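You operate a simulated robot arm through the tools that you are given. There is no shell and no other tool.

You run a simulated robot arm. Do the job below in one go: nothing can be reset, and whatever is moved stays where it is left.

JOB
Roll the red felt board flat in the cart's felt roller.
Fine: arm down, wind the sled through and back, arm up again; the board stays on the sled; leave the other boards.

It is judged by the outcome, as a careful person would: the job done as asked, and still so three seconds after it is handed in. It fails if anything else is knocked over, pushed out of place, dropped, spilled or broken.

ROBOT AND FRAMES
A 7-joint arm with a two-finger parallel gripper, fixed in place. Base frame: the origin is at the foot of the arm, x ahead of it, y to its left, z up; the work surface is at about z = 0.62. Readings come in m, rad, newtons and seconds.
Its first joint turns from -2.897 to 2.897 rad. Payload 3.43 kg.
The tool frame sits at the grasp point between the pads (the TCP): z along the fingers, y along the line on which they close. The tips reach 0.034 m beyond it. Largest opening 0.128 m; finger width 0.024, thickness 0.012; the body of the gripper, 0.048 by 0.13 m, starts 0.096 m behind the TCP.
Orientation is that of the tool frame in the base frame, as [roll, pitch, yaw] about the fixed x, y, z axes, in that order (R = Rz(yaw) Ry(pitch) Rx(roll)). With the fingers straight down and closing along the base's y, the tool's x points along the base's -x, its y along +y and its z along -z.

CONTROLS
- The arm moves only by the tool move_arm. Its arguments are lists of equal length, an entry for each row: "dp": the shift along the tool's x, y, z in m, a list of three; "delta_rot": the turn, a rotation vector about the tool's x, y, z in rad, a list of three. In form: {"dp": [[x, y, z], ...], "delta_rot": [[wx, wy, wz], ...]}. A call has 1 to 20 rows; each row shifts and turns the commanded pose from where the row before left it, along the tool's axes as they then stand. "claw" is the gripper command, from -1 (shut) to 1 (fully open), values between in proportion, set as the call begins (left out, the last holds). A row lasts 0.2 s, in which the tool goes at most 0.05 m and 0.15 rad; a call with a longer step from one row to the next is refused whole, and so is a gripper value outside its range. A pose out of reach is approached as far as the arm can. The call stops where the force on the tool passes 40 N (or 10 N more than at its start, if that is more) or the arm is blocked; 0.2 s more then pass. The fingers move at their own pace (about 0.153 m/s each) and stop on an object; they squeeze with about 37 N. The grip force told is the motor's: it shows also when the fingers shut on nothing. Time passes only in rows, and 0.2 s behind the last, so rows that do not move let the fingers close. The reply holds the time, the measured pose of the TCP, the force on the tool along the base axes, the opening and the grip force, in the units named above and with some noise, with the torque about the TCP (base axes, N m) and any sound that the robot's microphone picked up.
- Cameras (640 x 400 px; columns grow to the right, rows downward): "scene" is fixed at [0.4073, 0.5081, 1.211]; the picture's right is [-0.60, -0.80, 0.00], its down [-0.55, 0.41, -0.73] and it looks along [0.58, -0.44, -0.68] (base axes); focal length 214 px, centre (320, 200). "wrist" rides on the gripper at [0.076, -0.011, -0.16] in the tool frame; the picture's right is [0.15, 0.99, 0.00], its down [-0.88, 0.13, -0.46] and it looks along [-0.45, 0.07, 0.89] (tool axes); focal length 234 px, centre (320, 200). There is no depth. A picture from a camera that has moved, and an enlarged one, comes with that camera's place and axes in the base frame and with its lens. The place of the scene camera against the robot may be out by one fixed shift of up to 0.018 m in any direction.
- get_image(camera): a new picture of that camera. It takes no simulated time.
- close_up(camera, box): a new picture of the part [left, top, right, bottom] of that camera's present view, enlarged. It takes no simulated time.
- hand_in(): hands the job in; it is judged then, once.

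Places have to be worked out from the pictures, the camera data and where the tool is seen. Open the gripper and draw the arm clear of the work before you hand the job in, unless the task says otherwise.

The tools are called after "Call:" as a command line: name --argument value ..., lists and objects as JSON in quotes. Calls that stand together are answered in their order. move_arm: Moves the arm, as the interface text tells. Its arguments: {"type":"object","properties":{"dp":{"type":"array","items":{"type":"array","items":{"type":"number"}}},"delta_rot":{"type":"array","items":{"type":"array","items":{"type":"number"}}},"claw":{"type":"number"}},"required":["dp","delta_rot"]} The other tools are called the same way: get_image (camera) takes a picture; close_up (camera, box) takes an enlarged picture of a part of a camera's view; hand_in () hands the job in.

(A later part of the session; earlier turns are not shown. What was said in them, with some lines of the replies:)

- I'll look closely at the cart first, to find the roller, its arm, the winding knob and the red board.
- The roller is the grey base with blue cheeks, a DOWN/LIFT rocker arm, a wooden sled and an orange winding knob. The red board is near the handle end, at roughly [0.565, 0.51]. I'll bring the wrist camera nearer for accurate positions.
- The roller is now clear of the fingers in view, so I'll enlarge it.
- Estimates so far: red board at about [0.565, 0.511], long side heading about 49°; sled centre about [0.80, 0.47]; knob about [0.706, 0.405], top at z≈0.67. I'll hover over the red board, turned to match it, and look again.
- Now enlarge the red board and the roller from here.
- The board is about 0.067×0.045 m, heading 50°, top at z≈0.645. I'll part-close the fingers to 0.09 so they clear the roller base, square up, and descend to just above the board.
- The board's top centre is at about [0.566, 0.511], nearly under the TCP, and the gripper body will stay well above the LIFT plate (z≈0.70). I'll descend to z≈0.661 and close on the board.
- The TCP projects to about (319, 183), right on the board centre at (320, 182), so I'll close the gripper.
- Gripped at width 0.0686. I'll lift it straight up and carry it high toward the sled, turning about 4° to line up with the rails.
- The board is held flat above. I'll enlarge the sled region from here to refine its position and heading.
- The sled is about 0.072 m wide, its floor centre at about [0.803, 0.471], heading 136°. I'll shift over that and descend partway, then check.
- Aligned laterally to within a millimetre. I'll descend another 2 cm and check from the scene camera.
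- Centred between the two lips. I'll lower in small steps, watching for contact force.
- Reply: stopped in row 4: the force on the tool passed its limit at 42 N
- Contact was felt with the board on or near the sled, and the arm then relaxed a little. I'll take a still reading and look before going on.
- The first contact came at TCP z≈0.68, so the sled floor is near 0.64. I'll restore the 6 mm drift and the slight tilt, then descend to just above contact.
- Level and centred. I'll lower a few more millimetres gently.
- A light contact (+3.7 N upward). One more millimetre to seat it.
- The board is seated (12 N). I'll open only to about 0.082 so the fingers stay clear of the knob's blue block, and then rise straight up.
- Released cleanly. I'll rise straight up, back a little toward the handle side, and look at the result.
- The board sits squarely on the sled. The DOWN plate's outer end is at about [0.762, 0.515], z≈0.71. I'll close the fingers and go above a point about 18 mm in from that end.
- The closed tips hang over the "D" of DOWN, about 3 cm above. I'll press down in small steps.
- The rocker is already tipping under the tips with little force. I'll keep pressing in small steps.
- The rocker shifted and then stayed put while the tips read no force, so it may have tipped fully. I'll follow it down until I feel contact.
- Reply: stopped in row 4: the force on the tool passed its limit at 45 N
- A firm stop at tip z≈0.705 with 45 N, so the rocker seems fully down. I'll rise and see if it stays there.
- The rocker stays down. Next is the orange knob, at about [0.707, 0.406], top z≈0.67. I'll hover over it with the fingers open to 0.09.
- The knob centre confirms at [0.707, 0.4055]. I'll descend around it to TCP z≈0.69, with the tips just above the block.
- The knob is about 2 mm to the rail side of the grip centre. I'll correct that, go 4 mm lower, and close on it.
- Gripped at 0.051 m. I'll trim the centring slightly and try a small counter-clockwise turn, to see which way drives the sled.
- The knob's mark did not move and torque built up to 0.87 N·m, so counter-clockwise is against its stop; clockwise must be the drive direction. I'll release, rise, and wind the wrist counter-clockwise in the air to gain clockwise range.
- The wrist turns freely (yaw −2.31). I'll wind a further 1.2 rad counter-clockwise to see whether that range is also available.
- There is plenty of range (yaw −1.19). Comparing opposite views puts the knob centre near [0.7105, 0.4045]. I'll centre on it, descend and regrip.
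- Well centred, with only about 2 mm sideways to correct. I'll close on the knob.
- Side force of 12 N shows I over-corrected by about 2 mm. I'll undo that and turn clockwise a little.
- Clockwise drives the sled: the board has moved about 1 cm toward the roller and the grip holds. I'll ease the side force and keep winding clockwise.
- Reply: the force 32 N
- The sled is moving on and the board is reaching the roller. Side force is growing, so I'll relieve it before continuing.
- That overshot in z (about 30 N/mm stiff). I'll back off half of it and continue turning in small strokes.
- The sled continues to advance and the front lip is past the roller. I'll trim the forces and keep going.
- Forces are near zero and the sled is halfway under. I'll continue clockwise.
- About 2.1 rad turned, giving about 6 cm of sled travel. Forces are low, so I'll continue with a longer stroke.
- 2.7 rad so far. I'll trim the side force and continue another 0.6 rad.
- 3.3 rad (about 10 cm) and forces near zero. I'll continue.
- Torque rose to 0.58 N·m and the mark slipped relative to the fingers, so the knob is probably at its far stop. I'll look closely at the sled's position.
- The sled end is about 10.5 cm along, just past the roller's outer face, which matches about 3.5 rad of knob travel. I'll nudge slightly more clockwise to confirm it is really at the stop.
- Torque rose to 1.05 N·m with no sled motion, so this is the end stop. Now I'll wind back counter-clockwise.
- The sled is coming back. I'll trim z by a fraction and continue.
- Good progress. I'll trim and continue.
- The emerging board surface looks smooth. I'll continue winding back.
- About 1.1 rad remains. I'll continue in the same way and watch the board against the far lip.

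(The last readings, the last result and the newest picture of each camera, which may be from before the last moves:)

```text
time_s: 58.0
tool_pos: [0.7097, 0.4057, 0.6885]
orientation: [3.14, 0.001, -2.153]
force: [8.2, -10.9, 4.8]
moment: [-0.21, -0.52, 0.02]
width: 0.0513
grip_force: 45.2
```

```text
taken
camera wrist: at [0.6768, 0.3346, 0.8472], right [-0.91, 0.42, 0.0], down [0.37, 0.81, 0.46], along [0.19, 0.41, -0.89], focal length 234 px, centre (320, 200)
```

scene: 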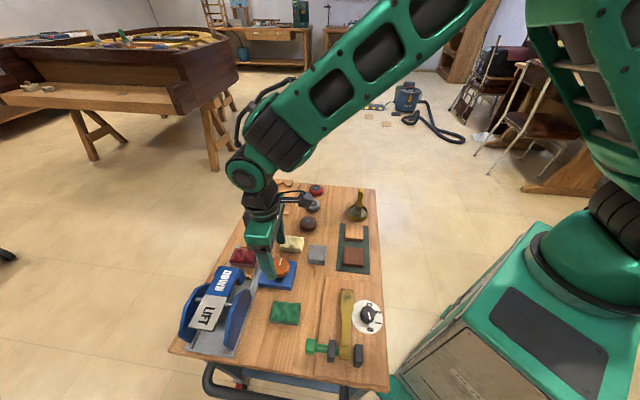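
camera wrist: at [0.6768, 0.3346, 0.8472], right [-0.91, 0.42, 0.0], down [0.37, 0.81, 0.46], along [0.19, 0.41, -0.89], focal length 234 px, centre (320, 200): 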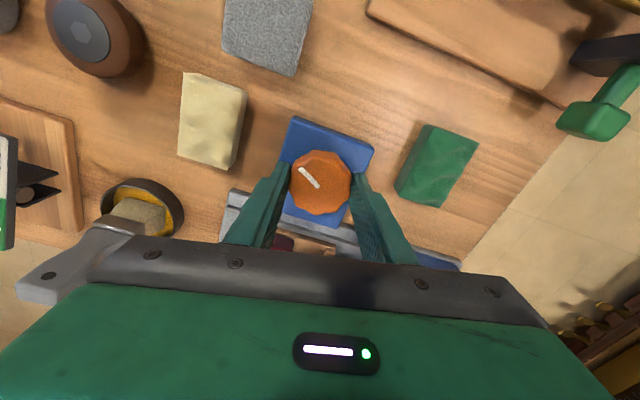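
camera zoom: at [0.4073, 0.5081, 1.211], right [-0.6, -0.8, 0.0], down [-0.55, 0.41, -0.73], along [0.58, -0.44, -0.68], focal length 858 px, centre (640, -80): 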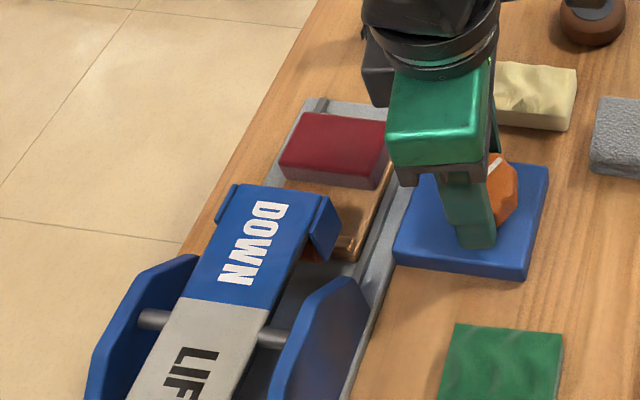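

The board is out and flat. The last stretch back to the starting stop comes next.

Call:
move_arm --dp '[[0.0004, -0.0011, 0], [0, 0, 0], [0, 0, 0], [0, 0, 0], [0, 0, 0], [0, 0, 0]]' --delta_rot '[[0, 0, -0.1], [0, 0, -0.1], [0, 0, -0.1], [0, 0, -0.1], [0, 0, -0.1], [0, 0, 0]]'

Call:
close_up --camera "scene" --box '[190, 220, 290, 320]'

Call:
get_image --camera "wrist"

```text
time_s: 59.4
tool_pos: [0.7092, 0.4048, 0.6883]
orientation: [3.141, 0.002, -1.65]
force: [10.2, -5.4, -1.7]
moment: [0.22, -0.32, 0.02]
width: 0.0512
grip_force: 45.2
```

```text
4.00 times, centred on (240, 270) of scene
camera zoom: at [0.4073, 0.5081, 1.211], right [-0.6, -0.8, 0.0], down [-0.55, 0.41, -0.73], along [0.58, -0.44, -0.68], focal length 858 px, centre (640, -80)
```

zoom: 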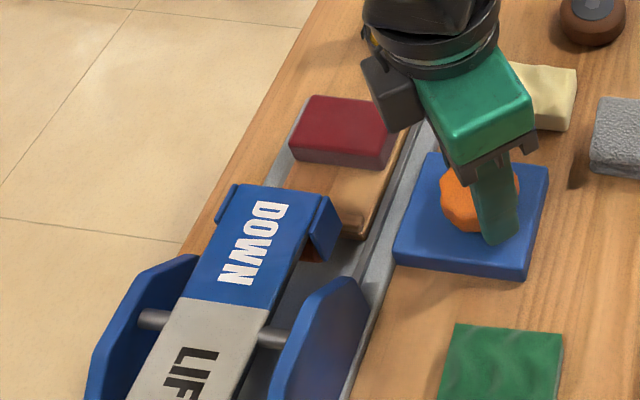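

```text
taken
camera wrist: at [0.7147, 0.3274, 0.8472], right [-1.0, -0.07, 0.0], down [-0.06, 0.89, 0.46], along [-0.03, 0.46, -0.89], focal length 234 px, centre (320, 200)
```

wrist: 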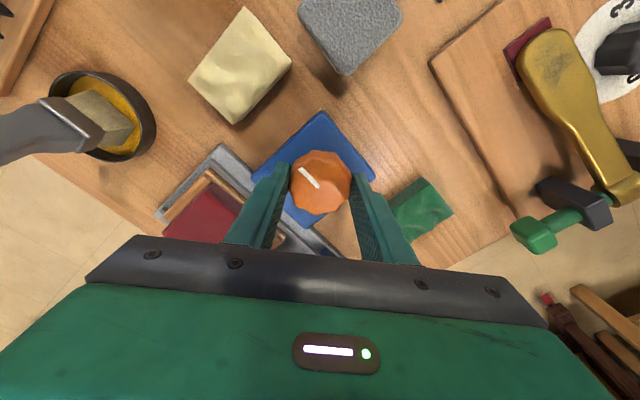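

The board sits behind the far lip, inside it. I'll keep turning until the start stop is felt.

Call:
move_arm --dp '[[0.0004, -0.0009, 0], [0, 0, 0], [0, 0, 0], [0, 0, 0]]' --delta_rot '[[0, 0, -0.1], [0, 0, -0.1], [0, 0, -0.1], [0, 0, 0]]'

Call:
close_up --camera "wrist" --box '[200, 100, 400, 240]'

```text
time_s: 60.4
tool_pos: [0.7095, 0.4044, 0.6886]
orientation: [-3.141, 0.001, -1.35]
force: [5.4, -0.6, -0.5]
moment: [0.02, -0.15, -0.67]
width: 0.0515
grip_force: 44.9
```

```text
2.86 times, centred on (300, 170) of wrist
camera zoom: at [0.7374, 0.3322, 0.8472], right [-0.93, -0.36, 0.0], down [-0.32, 0.83, 0.46], along [-0.16, 0.43, -0.89], focal length 669 px, centre (377, 286)
```

zoom: 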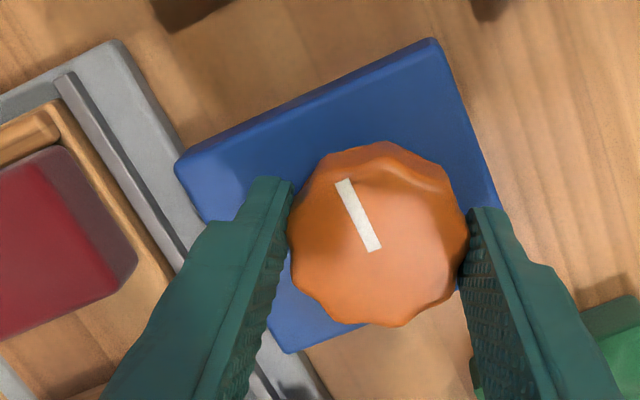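

Torque is −0.67 N·m: the knob is back at its starting stop. I'll open the fingers and rise straight up.

Call:
move_arm --dp '[[0, 0, 0], [0, 0, 0], [0, 0, 0]]' --delta_rot '[[0, 0, 0], [0, 0, 0], [0, 0, 0]]' --claw 0.3

Call:
move_arm --dp '[[0, 0, -0.02], [0, 0, -0.04], [0, 0, -0.04], [0, 0, -0.04], [0, 0, 0]]' --delta_rot '[[0, 0, 0], [0, 0, 0], [0, 0, 0], [0, 0, 0], [0, 0, 0]]'

Call:
get_image --camera "wrist"

Call:
close_up --camera "scene" --box '[170, 220, 300, 360]'

```text
time_s: 61.2
tool_pos: [0.7093, 0.4039, 0.688]
orientation: [3.14, -0.001, -1.351]
force: [-1.0, 0.3, 0.0]
moment: [-0.01, 0.01, -0.03]
width: 0.0832
grip_force: 0.1
```

```text
time_s: 62.4
tool_pos: [0.71, 0.4038, 0.8289]
orientation: [-3.141, 0.0, -1.354]
force: [0.7, -0.7, -0.4]
moment: [0.02, 0.02, -0.03]
width: 0.0831
grip_force: 0.1
```

```text
taken
camera wrist: at [0.7375, 0.3321, 0.9876], right [-0.93, -0.36, 0.0], down [-0.32, 0.83, 0.46], along [-0.16, 0.43, -0.89], focal length 234 px, centre (320, 200)
```

wrist: 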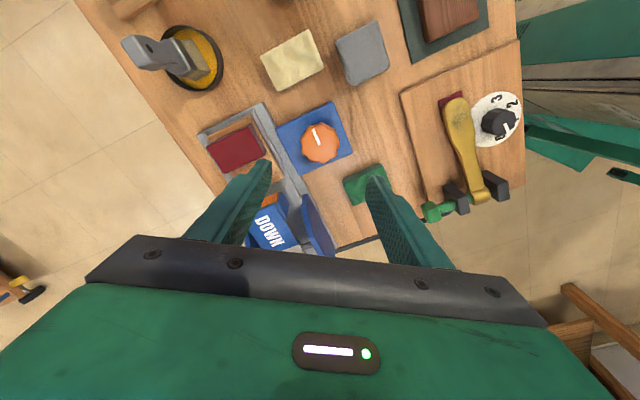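

```text
2.86 times, centred on (235, 290) of scene
camera zoom: at [0.4073, 0.5081, 1.211], right [-0.6, -0.8, 0.0], down [-0.55, 0.41, -0.73], along [0.58, -0.44, -0.68], focal length 613 px, centre (563, -57)
```

zoom: 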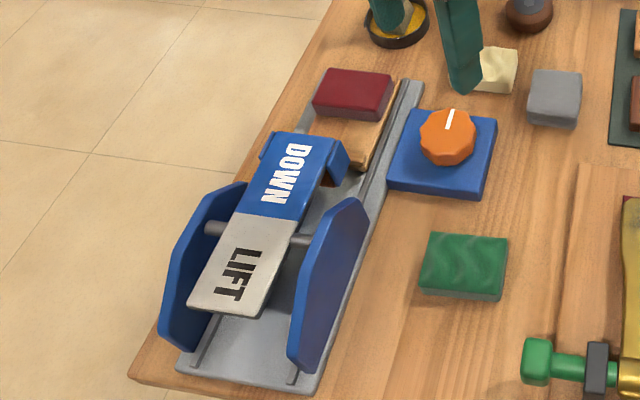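

Call:
close_up --camera "wrist" --box '[180, 90, 300, 190]'

Call:
close_up --camera "scene" --box '[210, 230, 270, 290]'

```text
4.00 times, centred on (240, 140) of wrist
camera zoom: at [0.7375, 0.3321, 0.9876], right [-0.93, -0.36, 0.0], down [-0.32, 0.83, 0.46], along [-0.16, 0.43, -0.89], focal length 937 px, centre (640, 440)
```

zoom: 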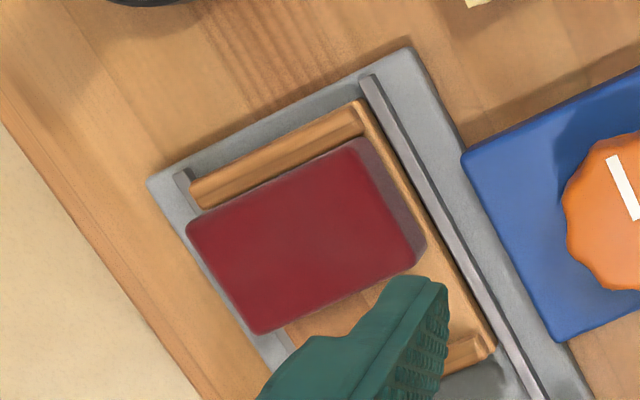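

```text
6.67 times, centred on (240, 260) of scene
camera zoom: at [0.4073, 0.5081, 1.211], right [-0.6, -0.8, 0.0], down [-0.55, 0.41, -0.73], along [0.58, -0.44, -0.68], focal length 1430 px, centre (853, -200)
```

zoom: 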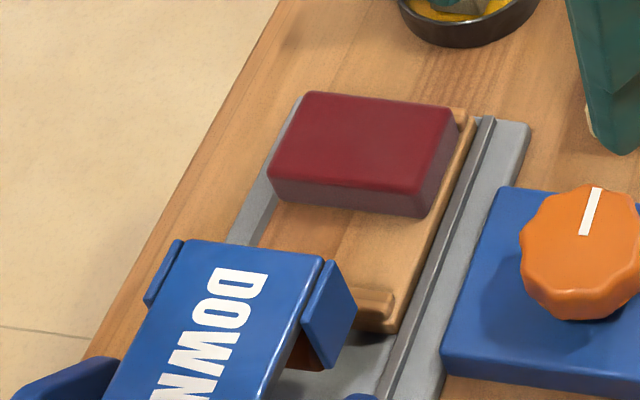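

The board is flat and lying on the sled. Now the arm must go up: I'll close the fingers and move over the LIFT plate at roughly [0.67, 0.60].

Call:
move_arm --dp '[[-0.0393, -0.0013, 0], [-0.0393, -0.0013, 0], [-0.0393, -0.0013, 0], [-0.0393, -0.0013, 0], [0, 0, 0]]' --delta_rot '[[0, 0, 0], [0, 0, 0], [0, 0, 0], [0, 0, 0], [0, 0, 0]]' --claw -1

Call:
get_image --camera "wrist"

Call:
close_up --camera "wrist" --box '[220, 80, 420, 260]'

Call:
close_up --camera "scene" --box '[170, 220, 300, 360]'

```text
time_s: 63.6
tool_pos: [0.6807, 0.5586, 0.8278]
orientation: [3.14, 0.0, -1.352]
force: [-0.1, -0.7, 0.6]
moment: [-0.04, -0.02, -0.01]
width: 0.0003
grip_force: 33.4
```

```text
taken
camera wrist: at [0.708, 0.4863, 0.9873], right [-0.93, -0.36, 0.0], down [-0.32, 0.83, 0.46], along [-0.16, 0.43, -0.89], focal length 234 px, centre (320, 200)
```

wrist: 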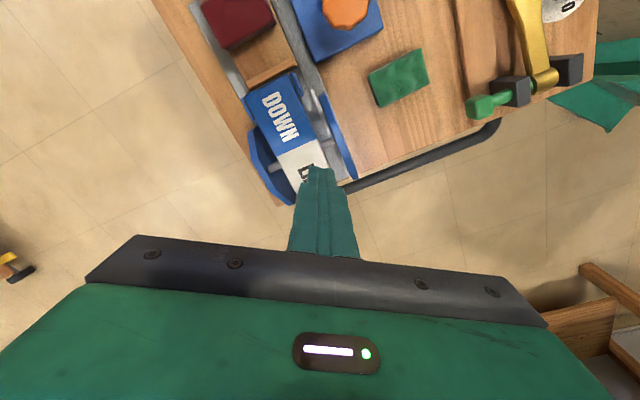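

```text
2.22 times, centred on (320, 170) of wrist
camera zoom: at [0.708, 0.4863, 0.9873], right [-0.93, -0.36, 0.0], down [-0.32, 0.83, 0.46], along [-0.16, 0.43, -0.89], focal length 520 px, centre (320, 267)
```

zoom: 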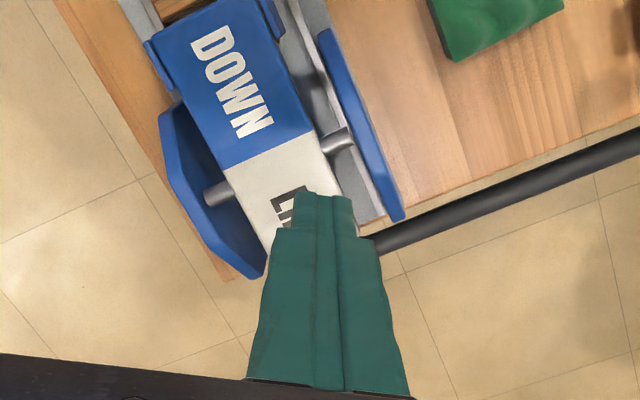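

```text
2.86 times, centred on (235, 290) of scene
camera zoom: at [0.4073, 0.5081, 1.211], right [-0.6, -0.8, 0.0], down [-0.55, 0.41, -0.73], along [0.58, -0.44, -0.68], focal length 613 px, centre (563, -57)
```

zoom: 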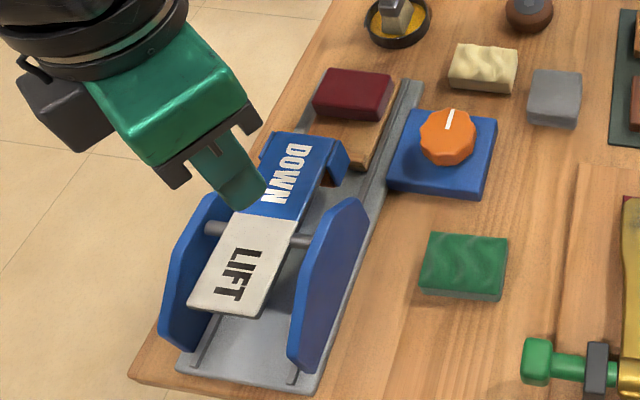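

The LIFT end is at about [0.661, 0.607]. I'll move over a point about 15 mm in from it, and descend close to the plate.

Call:
move_arm --dp '[[-0.0392, -0.0008, 0], [0, 0, 0.02], [0, 0, 0.015], [0, 0, 0]]' --delta_rot '[[0, 0, 0], [0, 0, 0], [0, 0, 0], [0, 0, 0]]'

Call:
close_up --camera "scene" --box '[170, 220, 300, 360]'

Call:
close_up --camera "wrist" --box '[220, 80, 420, 260]'

```text
time_s: 64.6
tool_pos: [0.6728, 0.5977, 0.7948]
orientation: [-3.141, -0.001, -1.356]
force: [-0.2, -0.7, -1.2]
moment: [0.01, 0.03, -0.02]
width: 0.0
grip_force: 33.1
```

```text
2.86 times, centred on (235, 290) of scene
camera zoom: at [0.4073, 0.5081, 1.211], right [-0.6, -0.8, 0.0], down [-0.55, 0.41, -0.73], along [0.58, -0.44, -0.68], focal length 613 px, centre (563, -57)
```

zoom: 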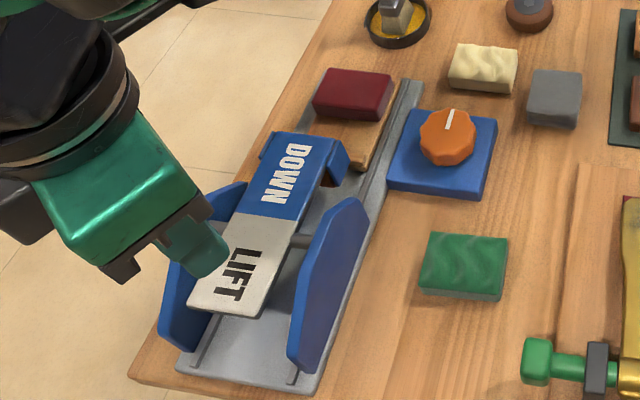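

```text
2.22 times, centred on (320, 170) of wrist
camera zoom: at [0.7003, 0.5249, 0.9523], right [-0.93, -0.36, 0.0], down [-0.32, 0.83, 0.46], along [-0.16, 0.43, -0.89], focal length 520 px, centre (320, 267)
```

zoom: 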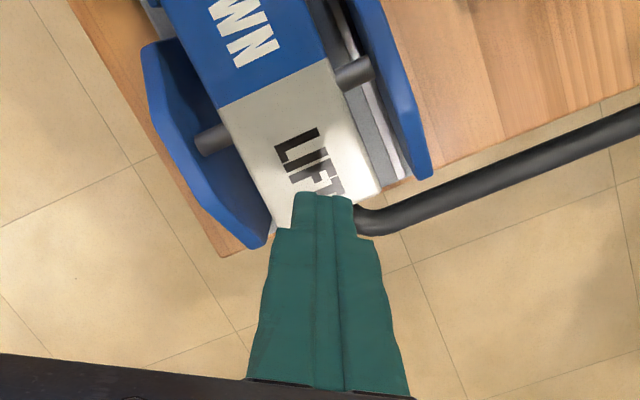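

The LIFT end is really nearer, at about [0.669, 0.602], so I'll move 12 mm further inboard and then press down gently.

Call:
move_arm --dp '[[0.0102, -0.007, 0], [0, 0, 0.008], [0, 0, 0.006], [0, 0, 0.006], [0, 0, 0]]' --delta_rot '[[0, 0, 0], [0, 0, 0], [0, 0, 0], [0, 0, 0], [0, 0, 0]]'

Call:
close_up --camera "scene" --box '[170, 220, 300, 360]'

Call:
close_up --camera "wrist" --box '[220, 80, 420, 260]'

```text
time_s: 65.8
tool_pos: [0.6824, 0.589, 0.7736]
orientation: [-3.141, 0.002, -1.352]
force: [0.4, 1.2, 1.1]
moment: [0.01, -0.01, -0.01]
width: 0.0001
grip_force: 33.3
```

```text
2.86 times, centred on (235, 290) of scene
camera zoom: at [0.4073, 0.5081, 1.211], right [-0.6, -0.8, 0.0], down [-0.55, 0.41, -0.73], along [0.58, -0.44, -0.68], focal length 613 px, centre (563, -57)
```

zoom: 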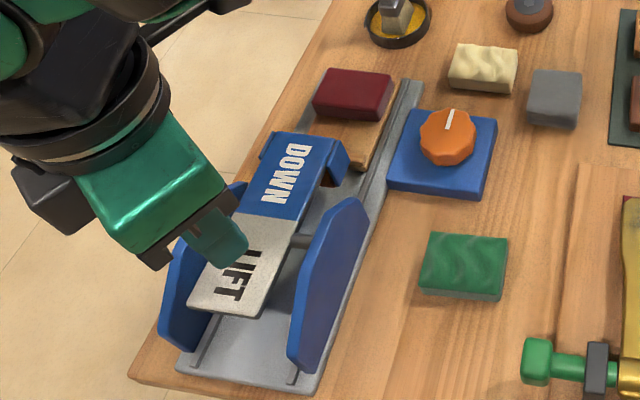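

```text
2.22 times, centred on (320, 170) of wrist
camera zoom: at [0.7097, 0.5165, 0.9322], right [-0.93, -0.36, 0.0], down [-0.32, 0.83, 0.46], along [-0.16, 0.43, -0.89], focal length 520 px, centre (320, 267)
```

zoom: 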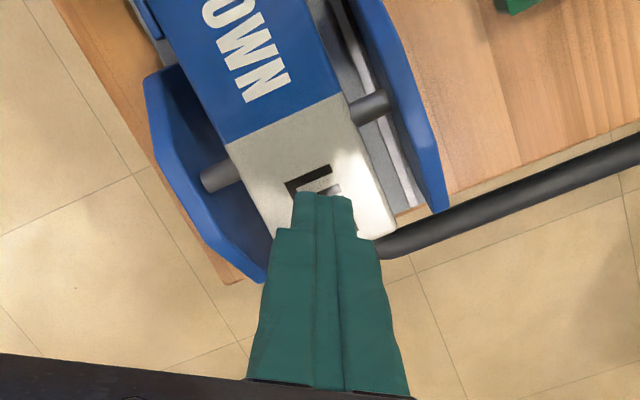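

The tips are over the letters, still without contact. I'll go down in small steps.

Call:
move_arm --dp '[[0, 0, 0.005], [0, 0, 0.005], [0, 0, 0.004], [0, 0, 0]]' --delta_rot '[[0, 0, 0], [0, 0, 0], [0, 0, 0], [0, 0, 0]]'

Call:
close_up --camera "scene" --box '[170, 220, 300, 360]'

```text
time_s: 66.8
tool_pos: [0.6822, 0.5888, 0.7602]
orientation: [3.141, 0.0, -1.351]
force: [0.1, -0.7, 0.3]
moment: [0.0, -0.04, 0.01]
width: 0.0
grip_force: 32.4
```

```text
2.86 times, centred on (235, 290) of scene
camera zoom: at [0.4073, 0.5081, 1.211], right [-0.6, -0.8, 0.0], down [-0.55, 0.41, -0.73], along [0.58, -0.44, -0.68], focal length 613 px, centre (563, -57)
```

zoom: 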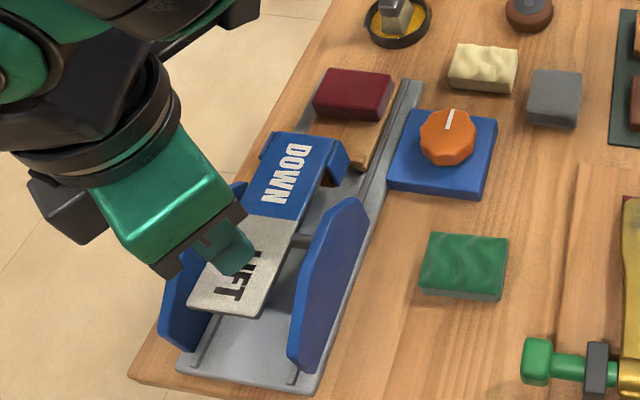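

Still no contact at tip z≈0.726. I'll continue slowly.

Call:
move_arm --dp '[[0, 0, 0.004], [0, 0, 0.004], [0, 0, 0]]' --delta_rot '[[0, 0, 0], [0, 0, 0], [0, 0, 0]]'

Call:
close_up --camera "scene" --box '[170, 220, 300, 360]'

```text
time_s: 67.6
tool_pos: [0.683, 0.5886, 0.7519]
orientation: [-3.141, 0.0, -1.352]
force: [-0.9, -0.2, -0.3]
moment: [0.02, 0.02, 0.01]
width: 0.0
grip_force: 32.9
```

```text
2.86 times, centred on (235, 290) of scene
camera zoom: at [0.4073, 0.5081, 1.211], right [-0.6, -0.8, 0.0], down [-0.55, 0.41, -0.73], along [0.58, -0.44, -0.68], focal length 613 px, centre (563, -57)
```

zoom: 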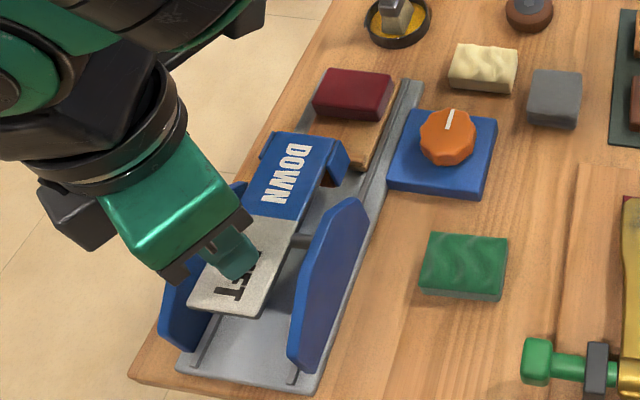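

Tip at z≈0.718, nearly touching. I'll continue.

Call:
move_arm --dp '[[0, 0, 0.004], [0, 0, 0.004], [0, 0, 0]]' --delta_rot '[[0, 0, 0], [0, 0, 0], [0, 0, 0]]'

Call:
close_up --camera "scene" --box '[170, 220, 300, 360]'

```text
time_s: 68.4
tool_pos: [0.6808, 0.5882, 0.7453]
orientation: [-3.139, 0.001, -1.352]
force: [-4.7, -8.7, 22.6]
moment: [-0.5, 0.0, -0.17]
width: 0.0
grip_force: 33.3
```

```text
2.86 times, centred on (235, 290) of scene
camera zoom: at [0.4073, 0.5081, 1.211], right [-0.6, -0.8, 0.0], down [-0.55, 0.41, -0.73], along [0.58, -0.44, -0.68], focal length 613 px, centre (563, -57)
```

zoom: 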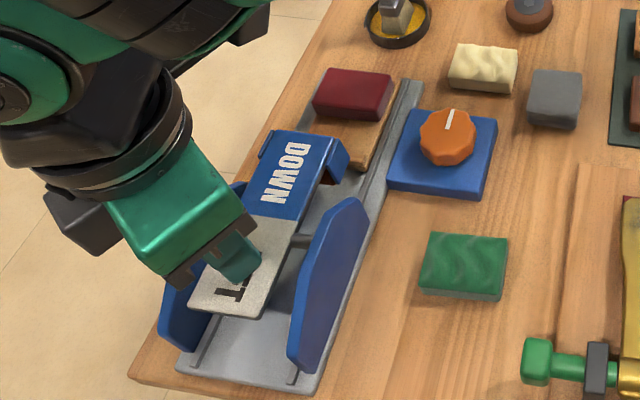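

Contact at 22.6 N and the rocker is starting to yield. I'll press a couple of millimetres more.

Call:
move_arm --dp '[[0, 0, 0.001], [0, 0, 0.001], [0, 0, 0]]' --delta_rot '[[0, 0, 0], [0, 0, 0], [0, 0, 0]]'

Call:
close_up --camera "scene" --box '[170, 220, 300, 360]'

```text
time_s: 69.2
tool_pos: [0.6809, 0.5888, 0.7434]
orientation: [-3.141, 0.002, -1.351]
force: [-5.4, 4.7, 20.4]
moment: [-0.02, -0.05, 0.0]
width: 0.0
grip_force: 32.9
```

```text
2.86 times, centred on (235, 290) of scene
camera zoom: at [0.4073, 0.5081, 1.211], right [-0.6, -0.8, 0.0], down [-0.55, 0.41, -0.73], along [0.58, -0.44, -0.68], focal length 613 px, centre (563, -57)
```

zoom: 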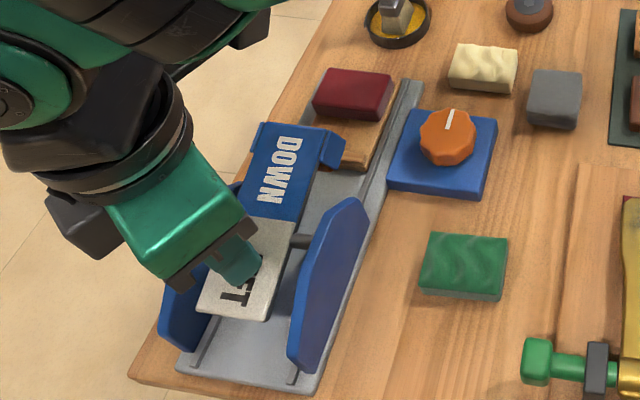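

The rocker flipped: the DOWN end is back at its original raised position. I'll rise straight off it.

Call:
move_arm --dp '[[0, 0, -0.02], [0, 0, -0.04], [0, 0, -0.045], [0, 0, -0.045], [0, 0, 0]]' --delta_rot '[[0, 0, 0], [0, 0, 0], [0, 0, 0], [0, 0, 0], [0, 0, 0]]'

Call:
close_up --camera "scene" --box '[170, 220, 300, 360]'

Call:
get_image --camera "wrist"

```text
time_s: 70.4
tool_pos: [0.6831, 0.5883, 0.8927]
orientation: [3.139, 0.001, -1.352]
force: [-0.4, 0.6, -0.7]
moment: [-0.01, 0.01, 0.01]
width: 0.0
grip_force: 33.1
```

```text
2.86 times, centred on (235, 290) of scene
camera zoom: at [0.4073, 0.5081, 1.211], right [-0.6, -0.8, 0.0], down [-0.55, 0.41, -0.73], along [0.58, -0.44, -0.68], focal length 613 px, centre (563, -57)
```

zoom: 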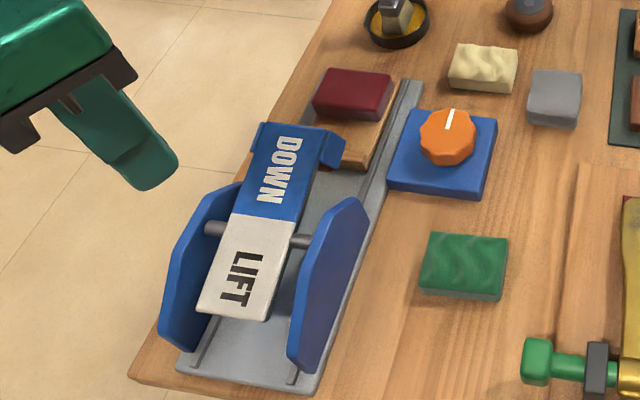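

```text
taken
camera wrist: at [0.7105, 0.516, 1.051], right [-0.93, -0.36, 0.0], down [-0.32, 0.83, 0.46], along [-0.16, 0.43, -0.89], focal length 234 px, centre (320, 200)
```

wrist: 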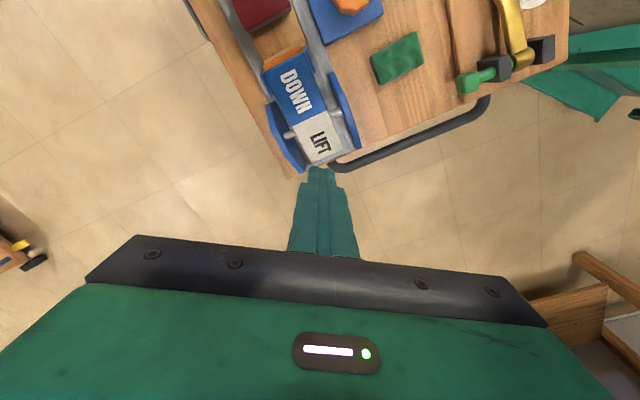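

The arm stays up, the board is on the sled, and everything else is where it was. I'll rise higher, draw back toward the base, and open the gripper.

Call:
move_arm --dp '[[0, 0, -0.04], [0, 0, -0.04], [0, 0, -0.04], [0.037, 0.0184, 0], [0.037, 0.0184, 0], [0.037, 0.0184, 0], [0.037, 0.0184, 0], [0.037, 0.0184, 0], [0.037, 0.0184, 0], [0, 0, 0]]' --delta_rot '[[0, 0, 0], [0, 0, 0], [0, 0, 0], [0, 0, 0], [0, 0, 0], [0, 0, 0], [0, 0, 0], [0, 0, 0], [0, 0, 0], [0, 0, 0]]' --claw 1

Call:
get_image --camera "scene"

Call:
close_up --camera "scene" --box '[170, 220, 300, 360]'

Call:
get_image --camera "wrist"

```text
time_s: 72.6
tool_pos: [0.6226, 0.3471, 1.0122]
orientation: [3.14, 0.0, -1.353]
force: [-1.5, -0.2, 1.0]
moment: [0.0, 0.0, -0.01]
width: 0.1281
grip_force: 0.0
```

```text
taken
```

scene: 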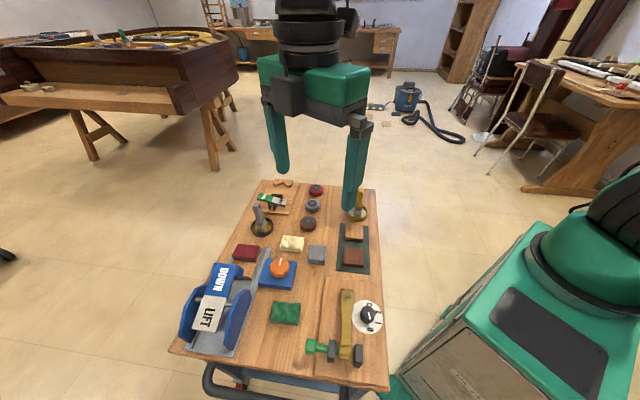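

```text
2.86 times, centred on (235, 290) of scene
camera zoom: at [0.4073, 0.5081, 1.211], right [-0.6, -0.8, 0.0], down [-0.55, 0.41, -0.73], along [0.58, -0.44, -0.68], focal length 613 px, centre (563, -57)
```

zoom: 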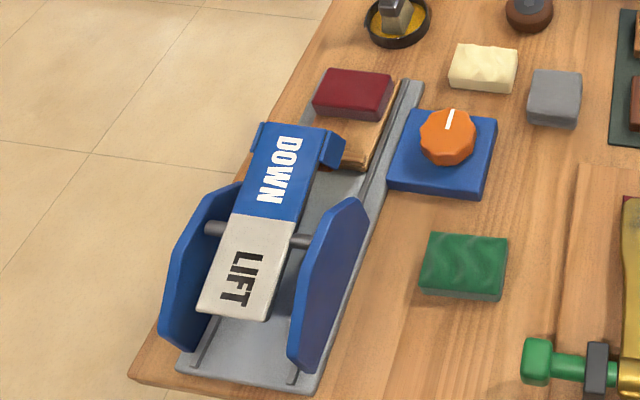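

```text
taken
camera wrist: at [0.6502, 0.2746, 1.1708], right [-0.93, -0.36, 0.0], down [-0.32, 0.83, 0.46], along [-0.16, 0.43, -0.89], focal length 234 px, centre (320, 200)
```

wrist: 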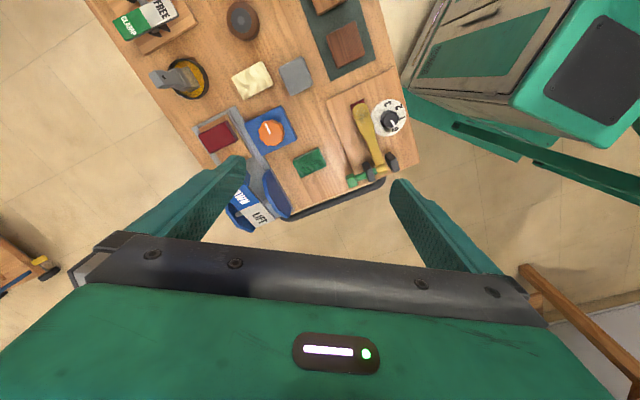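

One last close look at the board before I hand in.

Call:
close_up --camera "wrist" --box '[190, 100, 260, 170]'

Call:
close_up --camera "scene" --box '[220, 235, 270, 285]'

```text
5.71 times, centred on (225, 135) of wrist
camera zoom: at [0.6502, 0.2746, 1.1708], right [-0.93, -0.36, 0.0], down [-0.32, 0.83, 0.46], along [-0.16, 0.43, -0.89], focal length 1338 px, centre (863, 571)
```

zoom: 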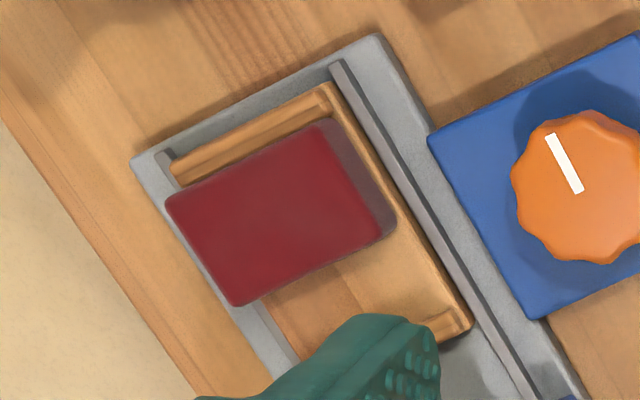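

```text
8.00 times, centred on (245, 260) of scene
camera zoom: at [0.4073, 0.5081, 1.211], right [-0.6, -0.8, 0.0], down [-0.55, 0.41, -0.73], along [0.58, -0.44, -0.68], focal length 1716 px, centre (920, -280)
```

zoom: 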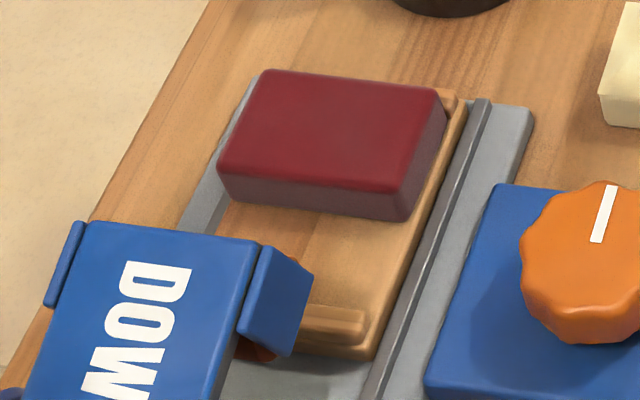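

The red board is smooth all over and rests on the sled between the lips. The sled is home, the roller arm is up, nothing else has moved, and the gripper is open and clear, so I'm handing in.

Call:
hand_in

```text
The job is handed in.
```

The red felt board has been rolled and now looks smooth all over, lying on the sled between its two end lips.

- **Rolling:** I pressed the arm down and wound the sled through to its far stop (about 10 cm). I then wound it back to the start stop and pressed LIFT. The arm is up and stayed up when I drew away.
- **Far end:** at the far stop the board's trailing edge was about level with the roller. I couldn't see it pass fully clear, but no waves show in the final pictures.
- **On the sled:** the board shifted a little during rolling and now sits close to the far lip, still inside it.
- **Other items:** the other boards and items on the cart look unmoved in the final pictures. The gripper is open and clear of the work.
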